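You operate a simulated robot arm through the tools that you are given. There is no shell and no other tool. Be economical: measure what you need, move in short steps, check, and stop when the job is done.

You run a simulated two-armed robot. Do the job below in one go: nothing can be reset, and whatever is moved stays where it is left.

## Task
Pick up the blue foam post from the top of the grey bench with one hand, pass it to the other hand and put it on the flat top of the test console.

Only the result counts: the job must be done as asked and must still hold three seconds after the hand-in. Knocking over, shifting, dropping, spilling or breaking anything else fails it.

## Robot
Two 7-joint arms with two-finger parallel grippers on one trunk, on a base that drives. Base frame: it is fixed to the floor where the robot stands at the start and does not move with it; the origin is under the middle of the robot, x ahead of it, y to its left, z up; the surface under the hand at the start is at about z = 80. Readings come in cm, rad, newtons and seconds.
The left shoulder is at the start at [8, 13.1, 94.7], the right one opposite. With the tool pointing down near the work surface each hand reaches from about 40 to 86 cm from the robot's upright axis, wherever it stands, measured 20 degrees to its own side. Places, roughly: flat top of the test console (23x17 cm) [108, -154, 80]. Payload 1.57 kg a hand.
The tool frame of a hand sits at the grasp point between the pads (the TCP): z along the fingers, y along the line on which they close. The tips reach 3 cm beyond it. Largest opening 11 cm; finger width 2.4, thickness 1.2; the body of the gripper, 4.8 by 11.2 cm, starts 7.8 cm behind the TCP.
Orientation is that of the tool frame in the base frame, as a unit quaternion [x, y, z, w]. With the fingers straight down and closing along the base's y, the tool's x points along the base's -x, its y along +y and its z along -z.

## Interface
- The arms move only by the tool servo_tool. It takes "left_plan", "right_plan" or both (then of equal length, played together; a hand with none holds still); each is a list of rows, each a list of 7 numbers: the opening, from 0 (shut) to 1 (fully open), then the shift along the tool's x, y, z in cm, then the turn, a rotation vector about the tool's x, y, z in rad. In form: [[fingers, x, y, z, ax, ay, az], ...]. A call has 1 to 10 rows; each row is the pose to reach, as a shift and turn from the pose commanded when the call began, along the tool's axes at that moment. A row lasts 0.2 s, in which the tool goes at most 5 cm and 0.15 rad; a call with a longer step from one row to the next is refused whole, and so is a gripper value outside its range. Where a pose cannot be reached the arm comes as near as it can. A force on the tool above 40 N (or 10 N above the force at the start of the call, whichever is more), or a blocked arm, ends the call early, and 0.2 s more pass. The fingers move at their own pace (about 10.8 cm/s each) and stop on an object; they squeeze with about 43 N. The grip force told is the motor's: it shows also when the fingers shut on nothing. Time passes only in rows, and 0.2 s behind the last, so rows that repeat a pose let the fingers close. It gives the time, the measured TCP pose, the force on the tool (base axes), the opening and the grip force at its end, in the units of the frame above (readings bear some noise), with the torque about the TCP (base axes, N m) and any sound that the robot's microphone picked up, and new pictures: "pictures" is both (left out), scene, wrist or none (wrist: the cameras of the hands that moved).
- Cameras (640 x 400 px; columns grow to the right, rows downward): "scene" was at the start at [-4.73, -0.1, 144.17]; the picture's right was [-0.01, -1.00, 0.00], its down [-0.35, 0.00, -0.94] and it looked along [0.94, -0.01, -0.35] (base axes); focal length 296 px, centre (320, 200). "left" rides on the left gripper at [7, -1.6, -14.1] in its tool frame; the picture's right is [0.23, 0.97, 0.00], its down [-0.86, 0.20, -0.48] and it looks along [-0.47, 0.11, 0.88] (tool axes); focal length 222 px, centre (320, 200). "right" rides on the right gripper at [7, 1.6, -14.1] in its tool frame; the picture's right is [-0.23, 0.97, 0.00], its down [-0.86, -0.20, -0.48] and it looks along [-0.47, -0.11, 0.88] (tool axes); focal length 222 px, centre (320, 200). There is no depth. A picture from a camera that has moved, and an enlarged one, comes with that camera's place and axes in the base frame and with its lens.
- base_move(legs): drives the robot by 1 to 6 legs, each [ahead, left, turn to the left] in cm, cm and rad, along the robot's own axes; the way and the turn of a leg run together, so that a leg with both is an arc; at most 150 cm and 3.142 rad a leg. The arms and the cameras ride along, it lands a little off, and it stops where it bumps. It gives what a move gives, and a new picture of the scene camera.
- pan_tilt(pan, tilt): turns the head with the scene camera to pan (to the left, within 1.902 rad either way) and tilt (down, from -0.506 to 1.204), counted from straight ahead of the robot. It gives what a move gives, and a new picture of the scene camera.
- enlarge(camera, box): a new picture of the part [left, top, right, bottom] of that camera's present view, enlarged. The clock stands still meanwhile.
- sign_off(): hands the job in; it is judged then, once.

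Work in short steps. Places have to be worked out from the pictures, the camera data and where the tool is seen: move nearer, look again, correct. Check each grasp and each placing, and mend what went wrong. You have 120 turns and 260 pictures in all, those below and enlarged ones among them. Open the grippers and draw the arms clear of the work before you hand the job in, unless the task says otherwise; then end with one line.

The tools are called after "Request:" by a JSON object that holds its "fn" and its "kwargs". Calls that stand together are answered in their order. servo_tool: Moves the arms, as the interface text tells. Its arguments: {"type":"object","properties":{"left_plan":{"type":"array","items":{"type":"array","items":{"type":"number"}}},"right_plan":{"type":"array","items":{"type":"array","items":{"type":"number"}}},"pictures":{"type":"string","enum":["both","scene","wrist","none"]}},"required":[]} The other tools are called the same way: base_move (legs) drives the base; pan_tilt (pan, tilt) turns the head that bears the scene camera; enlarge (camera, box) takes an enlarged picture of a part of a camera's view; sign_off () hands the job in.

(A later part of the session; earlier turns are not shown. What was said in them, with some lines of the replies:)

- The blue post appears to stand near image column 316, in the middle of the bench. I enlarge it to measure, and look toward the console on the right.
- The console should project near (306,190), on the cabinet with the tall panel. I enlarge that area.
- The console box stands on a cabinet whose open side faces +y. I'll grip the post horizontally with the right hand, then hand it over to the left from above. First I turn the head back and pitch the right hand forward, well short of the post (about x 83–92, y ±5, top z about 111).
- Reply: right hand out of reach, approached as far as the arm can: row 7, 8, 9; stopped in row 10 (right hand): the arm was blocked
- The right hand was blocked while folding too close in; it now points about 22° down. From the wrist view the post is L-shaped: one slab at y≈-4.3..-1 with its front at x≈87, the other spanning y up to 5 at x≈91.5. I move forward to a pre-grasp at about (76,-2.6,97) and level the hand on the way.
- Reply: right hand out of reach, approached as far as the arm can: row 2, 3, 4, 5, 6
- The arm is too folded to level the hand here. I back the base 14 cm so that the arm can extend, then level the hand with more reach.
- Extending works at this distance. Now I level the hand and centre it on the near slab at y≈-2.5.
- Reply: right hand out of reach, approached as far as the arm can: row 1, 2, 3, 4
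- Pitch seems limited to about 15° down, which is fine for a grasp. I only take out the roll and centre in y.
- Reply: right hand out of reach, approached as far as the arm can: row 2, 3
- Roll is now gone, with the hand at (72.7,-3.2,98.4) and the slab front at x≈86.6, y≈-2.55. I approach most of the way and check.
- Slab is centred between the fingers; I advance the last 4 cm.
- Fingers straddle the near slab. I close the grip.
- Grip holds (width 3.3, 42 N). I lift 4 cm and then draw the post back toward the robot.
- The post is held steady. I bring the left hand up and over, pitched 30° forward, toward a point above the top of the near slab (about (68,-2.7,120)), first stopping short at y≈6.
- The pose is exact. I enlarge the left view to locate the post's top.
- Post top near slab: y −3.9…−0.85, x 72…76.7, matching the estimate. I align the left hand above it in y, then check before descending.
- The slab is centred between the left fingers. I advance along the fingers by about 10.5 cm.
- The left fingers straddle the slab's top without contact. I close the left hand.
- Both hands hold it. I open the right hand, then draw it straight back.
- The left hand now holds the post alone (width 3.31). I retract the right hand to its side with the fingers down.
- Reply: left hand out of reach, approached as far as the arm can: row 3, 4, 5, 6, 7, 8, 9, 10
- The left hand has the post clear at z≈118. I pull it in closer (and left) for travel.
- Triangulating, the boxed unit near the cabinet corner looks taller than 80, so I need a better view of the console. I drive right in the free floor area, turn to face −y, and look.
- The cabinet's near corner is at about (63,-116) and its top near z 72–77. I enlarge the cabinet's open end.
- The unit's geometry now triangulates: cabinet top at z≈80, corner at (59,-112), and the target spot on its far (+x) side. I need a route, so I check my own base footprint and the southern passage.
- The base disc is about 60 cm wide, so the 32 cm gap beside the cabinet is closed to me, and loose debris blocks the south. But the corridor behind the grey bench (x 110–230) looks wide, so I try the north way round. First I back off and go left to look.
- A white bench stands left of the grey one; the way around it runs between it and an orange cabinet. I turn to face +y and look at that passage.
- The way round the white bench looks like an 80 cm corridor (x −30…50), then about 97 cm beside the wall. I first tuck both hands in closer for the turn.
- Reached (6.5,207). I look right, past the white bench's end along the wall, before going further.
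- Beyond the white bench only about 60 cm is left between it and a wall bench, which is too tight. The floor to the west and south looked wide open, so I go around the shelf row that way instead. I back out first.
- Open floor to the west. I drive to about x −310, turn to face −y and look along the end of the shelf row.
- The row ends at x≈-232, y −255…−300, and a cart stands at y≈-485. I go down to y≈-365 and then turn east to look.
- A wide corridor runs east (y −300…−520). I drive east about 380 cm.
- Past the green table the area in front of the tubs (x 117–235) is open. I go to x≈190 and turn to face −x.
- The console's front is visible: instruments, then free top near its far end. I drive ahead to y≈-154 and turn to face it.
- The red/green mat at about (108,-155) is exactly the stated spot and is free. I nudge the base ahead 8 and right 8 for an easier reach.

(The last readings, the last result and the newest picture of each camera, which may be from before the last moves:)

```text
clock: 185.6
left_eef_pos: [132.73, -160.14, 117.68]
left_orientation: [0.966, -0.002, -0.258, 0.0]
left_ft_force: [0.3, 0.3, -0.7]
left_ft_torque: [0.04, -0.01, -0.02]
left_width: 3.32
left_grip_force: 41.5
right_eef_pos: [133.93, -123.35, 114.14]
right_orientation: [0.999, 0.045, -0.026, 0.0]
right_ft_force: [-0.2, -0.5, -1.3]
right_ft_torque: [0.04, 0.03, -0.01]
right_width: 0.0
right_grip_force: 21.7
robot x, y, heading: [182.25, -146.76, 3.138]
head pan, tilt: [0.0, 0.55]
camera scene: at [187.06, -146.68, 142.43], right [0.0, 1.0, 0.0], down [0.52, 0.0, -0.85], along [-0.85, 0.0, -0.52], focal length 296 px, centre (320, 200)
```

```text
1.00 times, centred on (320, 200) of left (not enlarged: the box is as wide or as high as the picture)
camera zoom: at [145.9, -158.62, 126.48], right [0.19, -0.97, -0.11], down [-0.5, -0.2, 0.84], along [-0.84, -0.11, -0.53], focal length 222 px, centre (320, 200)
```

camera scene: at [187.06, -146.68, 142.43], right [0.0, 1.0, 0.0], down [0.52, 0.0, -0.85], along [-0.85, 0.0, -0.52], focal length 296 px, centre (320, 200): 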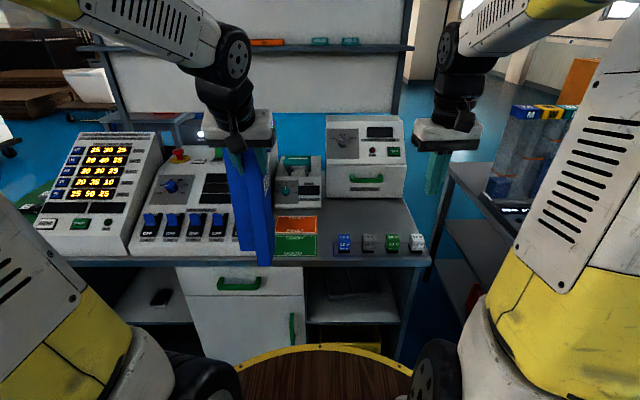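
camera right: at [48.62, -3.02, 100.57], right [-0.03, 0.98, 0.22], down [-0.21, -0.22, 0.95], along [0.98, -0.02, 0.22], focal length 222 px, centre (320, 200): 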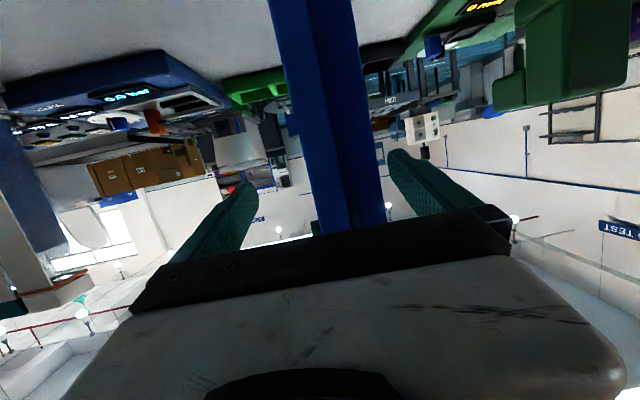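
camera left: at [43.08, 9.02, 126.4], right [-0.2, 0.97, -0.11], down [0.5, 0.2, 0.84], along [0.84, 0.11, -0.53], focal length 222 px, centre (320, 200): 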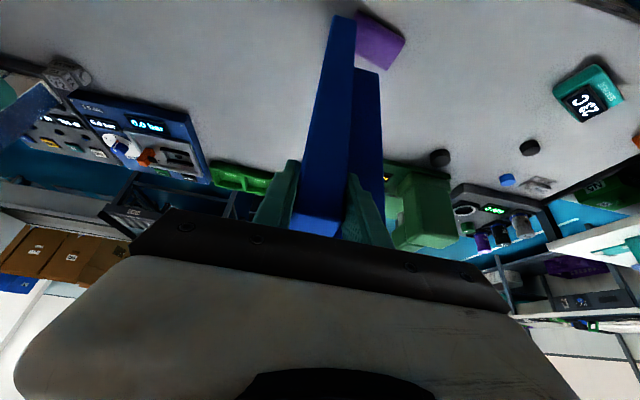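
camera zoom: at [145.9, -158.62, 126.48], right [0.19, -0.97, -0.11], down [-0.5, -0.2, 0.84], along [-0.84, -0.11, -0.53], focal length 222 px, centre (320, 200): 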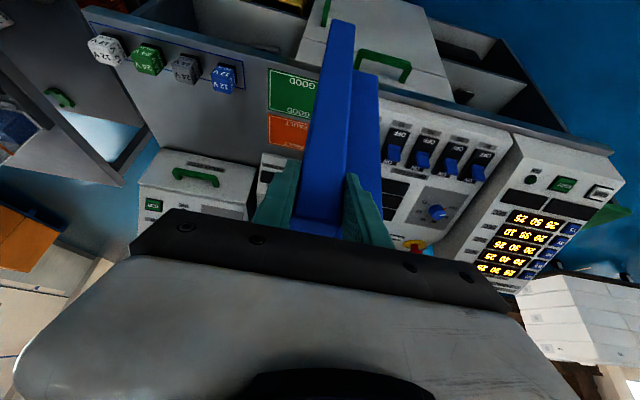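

The mat spans x 96.5–118, y −161…−147.5, and the post hangs vertical. I move the left hand sideways first, then forward to above the mat, still 10 cm high.

Request:
{"fn": "servo_tool", "kwargs": {"left_plan": [[0, 0, -3, 0, 0, 0, 0], [0, 0, -6, 0, 0, 0, 0], [0, 0, -9.1, 0, 0, 0, 0], [0, -3.2, -9.1, 1.85, 0, 0, 0], [0, -6.4, -9.1, 3.7, 0, 0, 0], [0, -9.6, -9.1, 5.55, 0, 0, 0], [0, -12.8, -9.1, 7.4, 0, 0, 0], [0, -16, -9.1, 9.3, 0, 0, 0], [0, -19.3, -9.1, 11.15, 0, 0, 0], [0, -19.3, -9.1, 11.15, 0, 0, 0]]}}

Request:
{"fn": "enlarge", "kwargs": {"camera": "scene", "box": [190, 80, 450, 280]}}

```text
clock: 187.8
left_eef_pos: [110.39, -151.37, 117.57]
left_orientation: [0.966, -0.001, -0.259, 0.0]
left_ft_force: [0.0, -0.8, -0.4]
left_ft_torque: [0.03, -0.02, -0.01]
left_width: 3.29
left_grip_force: 40.6
right_eef_pos: [133.83, -123.47, 114.06]
right_orientation: [0.999, 0.044, -0.025, 0.0]
right_ft_force: [0.5, -0.1, 0.4]
right_ft_torque: [-0.01, 0.0, -0.03]
right_width: 0.0
right_grip_force: 21.2
robot x, y, heading: [181.91, -146.64, 3.137]
head pan, tilt: [0.0, 0.55]
camera scene: at [187.04, -146.67, 142.44], right [0.0, 1.0, 0.0], down [0.52, 0.0, -0.85], along [-0.85, 0.0, -0.52], focal length 296 px, centre (320, 200)
camera left: at [123.45, -149.76, 126.36], right [0.19, -0.97, -0.11], down [-0.5, -0.2, 0.84], along [-0.84, -0.11, -0.53], focal length 222 px, centre (320, 200)
```

scene: 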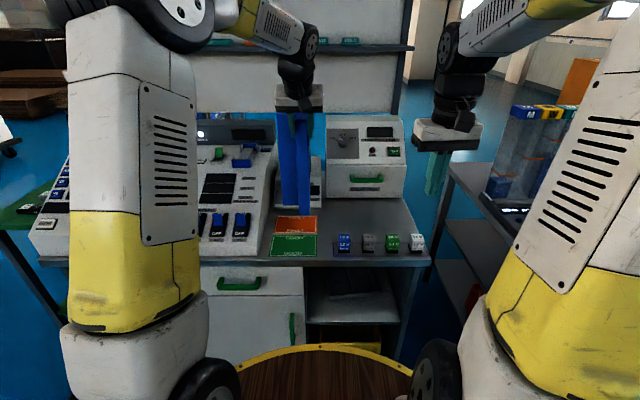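
left: 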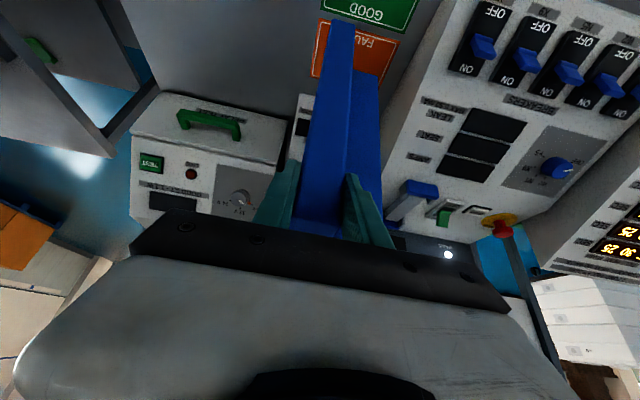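

```text
2.00 times, centred on (320, 180) of scene
camera zoom: at [187.04, -146.67, 142.44], right [0.0, 1.0, 0.0], down [0.52, 0.0, -0.85], along [-0.85, 0.0, -0.52], focal length 593 px, centre (320, 240)
```

zoom: 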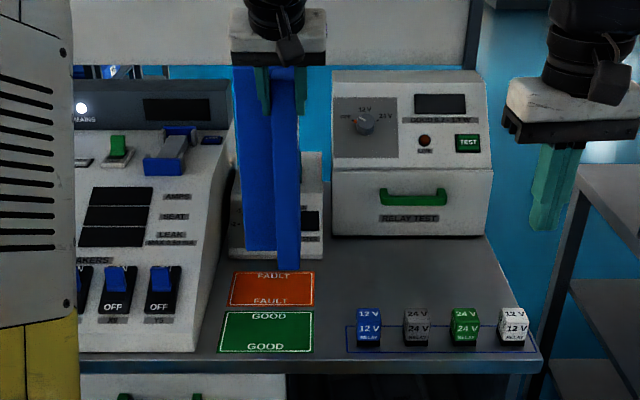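

Post hangs over the mat centre, clear of the breaker panel and device. I lower it 9 cm, then look before touching down.

Request:
{"fn": "servo_tool", "kwargs": {"left_plan": [[0, 1, 0, 1.73, 0, 0, 0], [0, 2, 0, 3.46, 0, 0, 0], [0, 3, 0, 5.2, 0, 0, 0], [0, 4, 0, 6.93, 0, 0, 0], [0, 4.5, 0, 7.8, 0, 0, 0], [0, 4.5, 0, 7.8, 0, 0, 0]], "pictures": "scene"}}

Request:
{"fn": "enlarge", "kwargs": {"camera": "scene", "box": [230, 120, 390, 270]}}

```text
clock: 189.2
left_eef_pos: [110.56, -150.93, 108.63]
left_orientation: [0.966, -0.002, -0.259, -0.001]
left_ft_force: [0.2, 1.1, -0.4]
left_ft_torque: [0.02, -0.04, 0.02]
left_width: 3.32
left_grip_force: 41.2
right_eef_pos: [133.82, -123.4, 114.04]
right_orientation: [0.999, 0.045, -0.025, 0.0]
right_ft_force: [-0.3, 0.1, 0.2]
right_ft_torque: [0.02, 0.01, -0.03]
right_width: 0.0
right_grip_force: 21.3
robot x, y, heading: [181.76, -146.57, 3.14]
head pan, tilt: [0.0, 0.55]
camera scene: at [187.04, -146.66, 142.43], right [0.0, 1.0, 0.0], down [0.52, 0.0, -0.85], along [-0.85, 0.0, -0.52], focal length 296 px, centre (320, 200)
```

scene: 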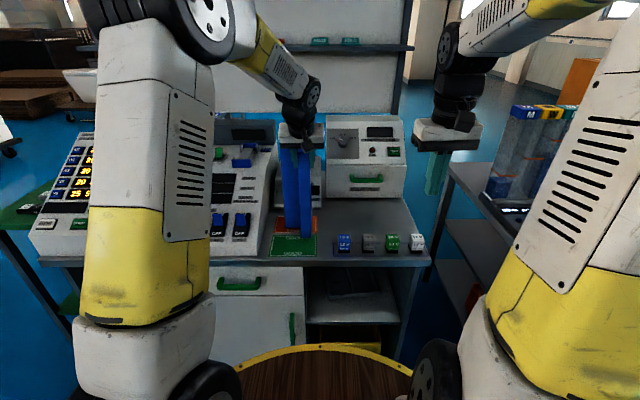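

```text
2.67 times, centred on (310, 195) of scene
camera zoom: at [187.04, -146.66, 142.43], right [0.0, 1.0, 0.0], down [0.52, 0.0, -0.85], along [-0.85, 0.0, -0.52], focal length 790 px, centre (347, 213)
```

zoom: 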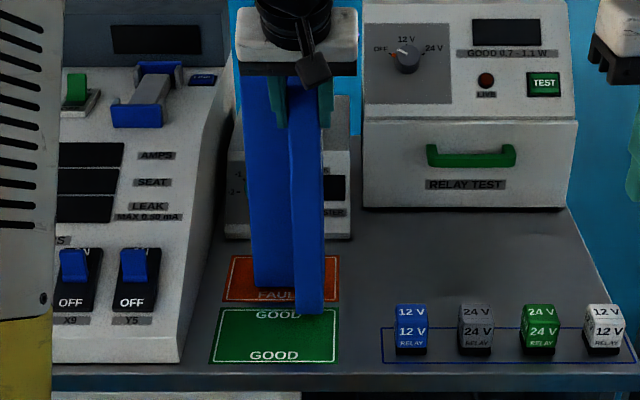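

Bottom is about 1 cm above the mat. I lower in small steps and watch the force.

Request:
{"fn": "servo_tool", "kwargs": {"left_plan": [[0, 0.2, 0, 0.35, 0, 0, 0], [0, 0.4, 0, 0.69, 0, 0, 0], [0, 0.4, 0, 0.69, 0, 0, 0]], "pictures": "none"}}

Request:
{"fn": "servo_tool", "kwargs": {"left_plan": [[0, 0.15, 0, 0.26, 0, 0, 0], [0, 0.15, 0, 0.26, 0, 0, 0]], "pictures": "none"}}

```text
clock: 190.0
left_eef_pos: [110.37, -151.02, 107.79]
left_orientation: [0.966, -0.002, -0.259, 0.0]
left_ft_force: [0.0, -0.1, -0.2]
left_ft_torque: [0.02, -0.02, 0.02]
left_width: 3.31
left_grip_force: 41.2
right_eef_pos: [133.91, -123.35, 114.05]
right_orientation: [0.999, 0.044, -0.026, 0.0]
right_ft_force: [-0.5, -0.3, -0.1]
right_ft_torque: [-0.02, 0.0, -0.01]
right_width: 0.01
right_grip_force: 21.3
robot x, y, heading: [182.32, -146.8, 3.139]
head pan, tilt: [0.0, 0.55]
```

```text
clock: 190.6
left_eef_pos: [110.42, -150.92, 107.56]
left_orientation: [0.966, -0.003, -0.259, -0.001]
left_ft_force: [0.6, -0.6, -1.1]
left_ft_torque: [0.01, -0.04, 0.04]
left_width: 3.32
left_grip_force: 41.0
right_eef_pos: [133.85, -123.27, 114.12]
right_orientation: [0.999, 0.044, -0.025, 0.0]
right_ft_force: [-1.2, -0.2, -0.5]
right_ft_torque: [0.01, -0.01, -0.02]
right_width: 0.0
right_grip_force: 21.2
robot x, y, heading: [181.92, -146.9, 3.137]
head pan, tilt: [0.0, 0.55]
```

No contact yet; I continue down in 0.3 cm steps.

Request:
{"fn": "servo_tool", "kwargs": {"left_plan": [[0, 0.15, 0, 0.26, 0, 0, 0], [0, 0.15, 0, 0.26, 0, 0, 0]], "pictures": "none"}}

Request:
{"fn": "servo_tool", "kwargs": {"left_plan": [[0, 0.15, 0, 0.26, 0, 0, 0], [0, 0.15, 0, 0.26, 0, 0, 0]], "pictures": "scene"}}

Request:
{"fn": "enlarge", "kwargs": {"camera": "scene", "box": [270, 180, 350, 260]}}

```text
clock: 191.2
left_eef_pos: [110.32, -151.08, 107.45]
left_orientation: [0.966, -0.002, -0.26, 0.0]
left_ft_force: [3.1, -0.2, 12.4]
left_ft_torque: [-0.28, 0.15, 0.08]
left_width: 3.3
left_grip_force: 41.2
right_eef_pos: [134.05, -123.29, 114.1]
right_orientation: [0.999, 0.044, -0.026, 0.0]
right_ft_force: [0.1, 1.3, 0.4]
right_ft_torque: [-0.02, -0.01, 0.03]
right_width: 0.0
right_grip_force: 21.4
robot x, y, heading: [181.98, -146.58, 3.137]
head pan, tilt: [0.0, 0.55]
```

```text
clock: 191.8
left_eef_pos: [110.52, -150.94, 107.28]
left_orientation: [0.965, -0.002, -0.262, -0.001]
left_ft_force: [6.6, -0.6, 34.3]
left_ft_torque: [-0.22, 0.36, 0.08]
left_width: 3.33
left_grip_force: 41.1
right_eef_pos: [133.99, -123.33, 114.19]
right_orientation: [0.999, 0.045, -0.025, 0.001]
right_ft_force: [-0.2, -0.4, 0.2]
right_ft_torque: [-0.02, -0.01, 0.05]
right_width: 0.0
right_grip_force: 21.2
robot x, y, heading: [182.58, -146.98, 3.139]
head pan, tilt: [0.0, 0.55]
camera scene: at [187.2, -146.66, 142.43], right [0.0, 1.0, 0.0], down [0.52, 0.0, -0.85], along [-0.85, 0.0, -0.52], focal length 296 px, centre (320, 200)
```

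scene: 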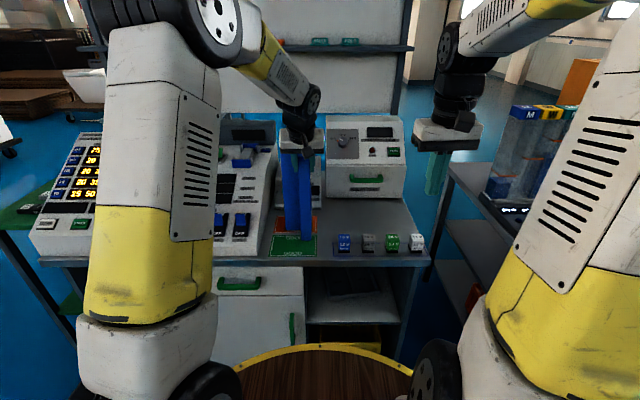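

```text
5.00 times, centred on (310, 220) of scene
camera zoom: at [187.2, -146.66, 142.43], right [0.0, 1.0, 0.0], down [0.52, 0.0, -0.85], along [-0.85, 0.0, -0.52], focal length 1482 px, centre (370, 100)
```

zoom: 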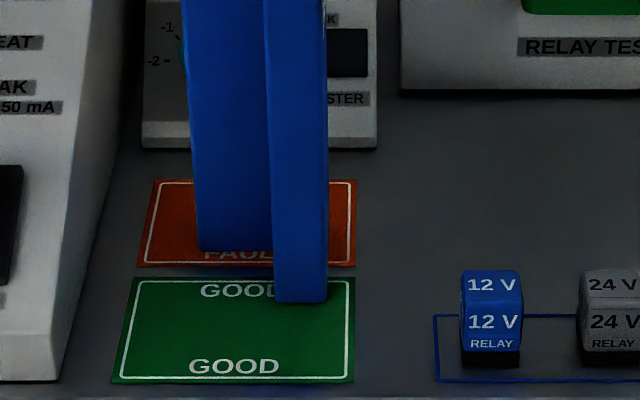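

The post is down (34 N). I ease off 0.25 cm, open the left hand fully and hold.

Request:
{"fn": "servo_tool", "kwargs": {"left_plan": [[0, -0.13, 0, -0.22, 0, 0, 0], [0, -0.13, 0, -0.22, 0, 0, 0], [0.3, -0.13, 0, -0.22, 0, 0, 0], [0.6, -0.13, 0, -0.22, 0, 0, 0], [1, -0.13, 0, -0.22, 0, 0, 0], [1, -0.13, 0, -0.22, 0, 0, 0], [1, -0.13, 0, -0.22, 0, 0, 0], [1, -0.13, 0, -0.22, 0, 0, 0]]}}

```text
clock: 193.6
left_eef_pos: [110.35, -150.98, 107.28]
left_orientation: [0.966, -0.001, -0.259, 0.0]
left_ft_force: [-0.1, 0.2, -0.1]
left_ft_torque: [-0.02, 0.01, -0.02]
left_width: 10.98
left_grip_force: 0.0
right_eef_pos: [133.87, -123.43, 114.07]
right_orientation: [0.999, 0.044, -0.025, 0.0]
right_ft_force: [-0.2, -0.5, 1.2]
right_ft_torque: [-0.03, 0.01, -0.02]
right_width: 0.0
right_grip_force: 21.3
robot x, y, heading: [181.99, -146.27, 3.135]
head pan, tilt: [0.0, 0.55]
camera scene: at [187.04, -146.67, 142.43], right [0.0, 1.0, 0.0], down [0.52, 0.0, -0.85], along [-0.85, 0.0, -0.52], focal length 296 px, centre (320, 200)
camera left: at [123.56, -149.48, 116.0], right [0.19, -0.97, -0.11], down [-0.5, -0.2, 0.84], along [-0.84, -0.11, -0.53], focal length 222 px, centre (320, 200)
```

scene: 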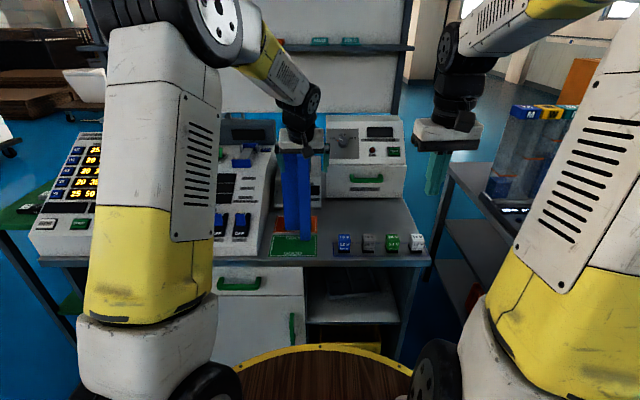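
left: 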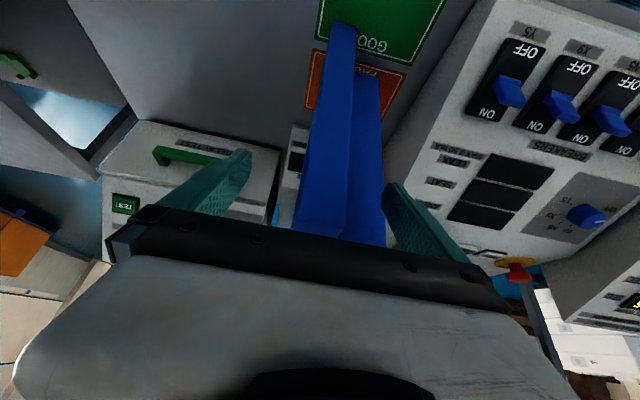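

The fingers are open and the post stands. I withdraw back and up along the fingers and open the right gripper.

Request:
{"fn": "servo_tool", "kwargs": {"left_plan": [[1, 0, 0, -1.5, 0, 0, 0], [1, 0, 0, -3.5, 0, 0, 0], [1, 0, 0, -6.5, 0, 0, 0], [1, 0, 0, -10, 0, 0, 0], [1, 0, 0, -14, 0, 0, 0], [1, 4, 0, -16, 0, 0, 0], [1, 8, 0, -18, 0, 0, 0], [1, 12, 0, -20, 0, 0, 0]], "right_plan": [[0.3, 0, 0, 0, 0, 0, 0], [0.6, 0, 0, 0, 0, 0, 0], [1, 0, 0, 0, 0, 0, 0], [1, 0, 0, 0, 0, 0, 0], [1, 0, 0, 0, 0, 0, 0], [1, 0, 0, 0, 0, 0, 0], [1, 0, 0, 0, 0, 0, 0], [1, 0, 0, 0, 0, 0, 0]]}}

Request:
{"fn": "enlarge", "kwargs": {"camera": "scene", "box": [230, 120, 390, 270]}}

```text
clock: 195.4
left_eef_pos: [131.04, -150.92, 118.41]
left_orientation: [0.966, -0.002, -0.258, 0.0]
left_ft_force: [0.0, 0.6, -0.3]
left_ft_torque: [0.03, 0.02, -0.01]
left_width: 10.98
left_grip_force: 0.0
right_eef_pos: [133.92, -123.36, 114.0]
right_orientation: [0.999, 0.045, -0.026, 0.0]
right_ft_force: [1.3, 0.2, -0.8]
right_ft_torque: [0.01, -0.03, 0.01]
right_width: 11.0
right_grip_force: 0.0
robot x, y, heading: [182.29, -146.52, 3.138]
head pan, tilt: [0.0, 0.55]
camera scene: at [187.0, -146.66, 142.44], right [0.0, 1.0, 0.0], down [0.52, 0.0, -0.85], along [-0.85, 0.0, -0.52], focal length 296 px, centre (320, 200)
camera right: at [141.66, -124.25, 127.87], right [-0.14, -0.99, 0.01], down [-0.84, 0.12, 0.52], along [-0.52, 0.06, -0.85], focal length 222 px, centre (320, 200)
camera left: at [144.13, -149.38, 127.25], right [0.19, -0.97, -0.11], down [-0.5, -0.2, 0.84], along [-0.84, -0.11, -0.53], focal length 222 px, centre (320, 200)
```

scene: 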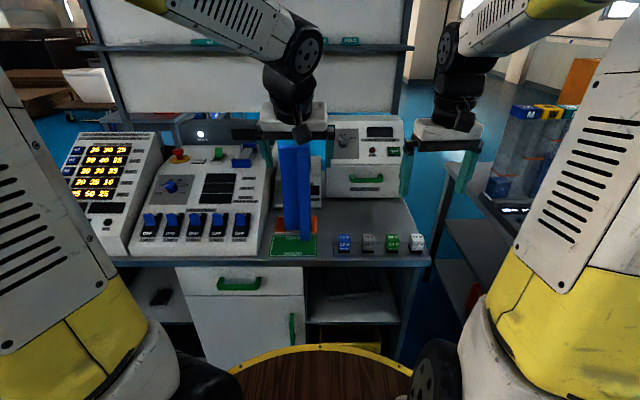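
right: 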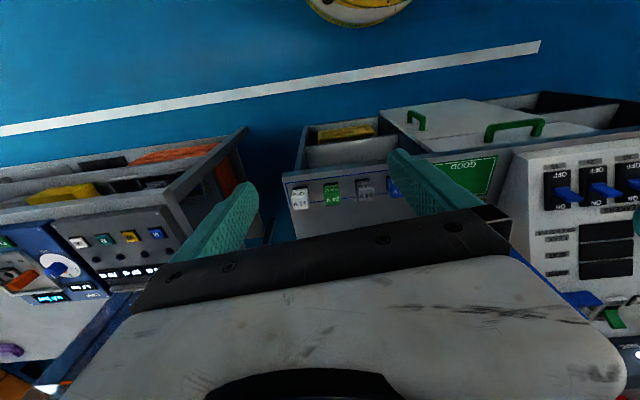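
left: 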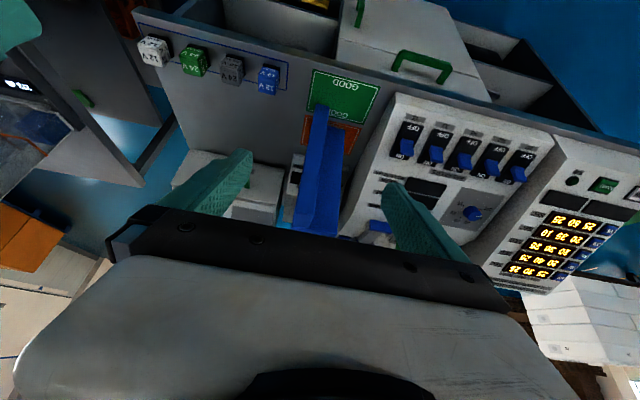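

```text
2.67 times, centred on (310, 195) of scene
camera zoom: at [187.0, -146.66, 142.44], right [0.0, 1.0, 0.0], down [0.52, 0.0, -0.85], along [-0.85, 0.0, -0.52], focal length 790 px, centre (347, 213)
```

zoom: 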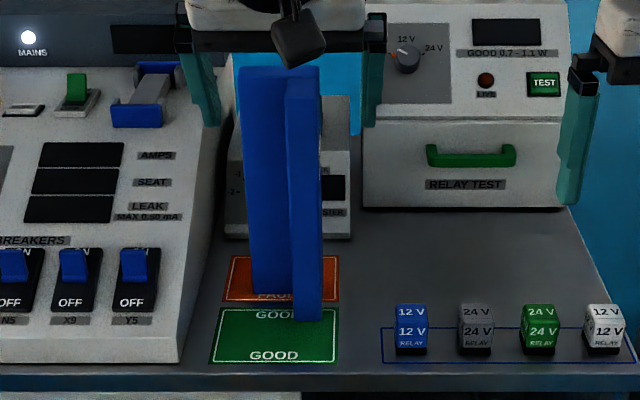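

The post stands upright and free on the console's flat top, with nothing else disturbed. I back the base 12 cm for clearance and verify.

Request:
{"fn": "base_move", "kwargs": {"legs": [[-12, 0, 0]]}}

```text
clock: 196.7
left_eef_pos: [142.78, -151.07, 118.51]
left_orientation: [0.966, -0.001, -0.26, 0.0]
left_ft_force: [-0.5, -0.4, -0.1]
left_ft_torque: [-0.01, -0.01, 0.01]
left_width: 10.97
left_grip_force: 0.0
right_eef_pos: [145.7, -123.47, 114.03]
right_orientation: [0.999, 0.046, -0.025, 0.001]
right_ft_force: [0.2, -0.5, -0.3]
right_ft_torque: [-0.01, -0.03, -0.04]
right_width: 11.03
right_grip_force: 0.0
robot x, y, heading: [193.75, -146.87, 3.138]
head pan, tilt: [0.0, 0.55]
camera scene: at [198.78, -146.68, 142.44], right [0.0, 1.0, 0.0], down [0.52, 0.0, -0.85], along [-0.85, 0.0, -0.52], focal length 296 px, centre (320, 200)
```

scene: 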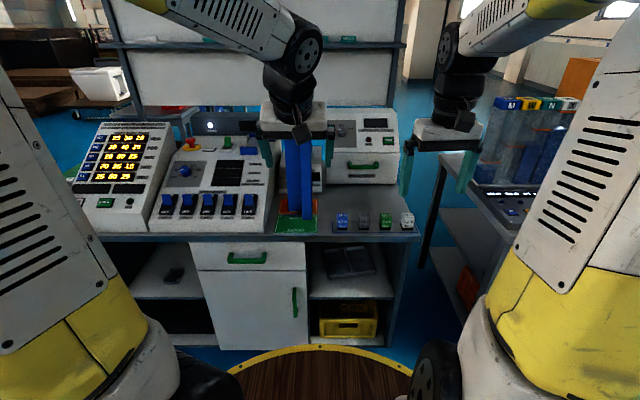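

The post stands stable, both grippers are open, and the arms are clear, so I hand the job in.

Request:
{"fn": "sign_off", "kwargs": {}}

```text
The job is handed in.
```

The blue foam post was picked up with the right hand, passed to the left, and now stands upright on the flat top of the test console at about (107, -154); both grippers are open and clear, and I saw nothing else disturbed.
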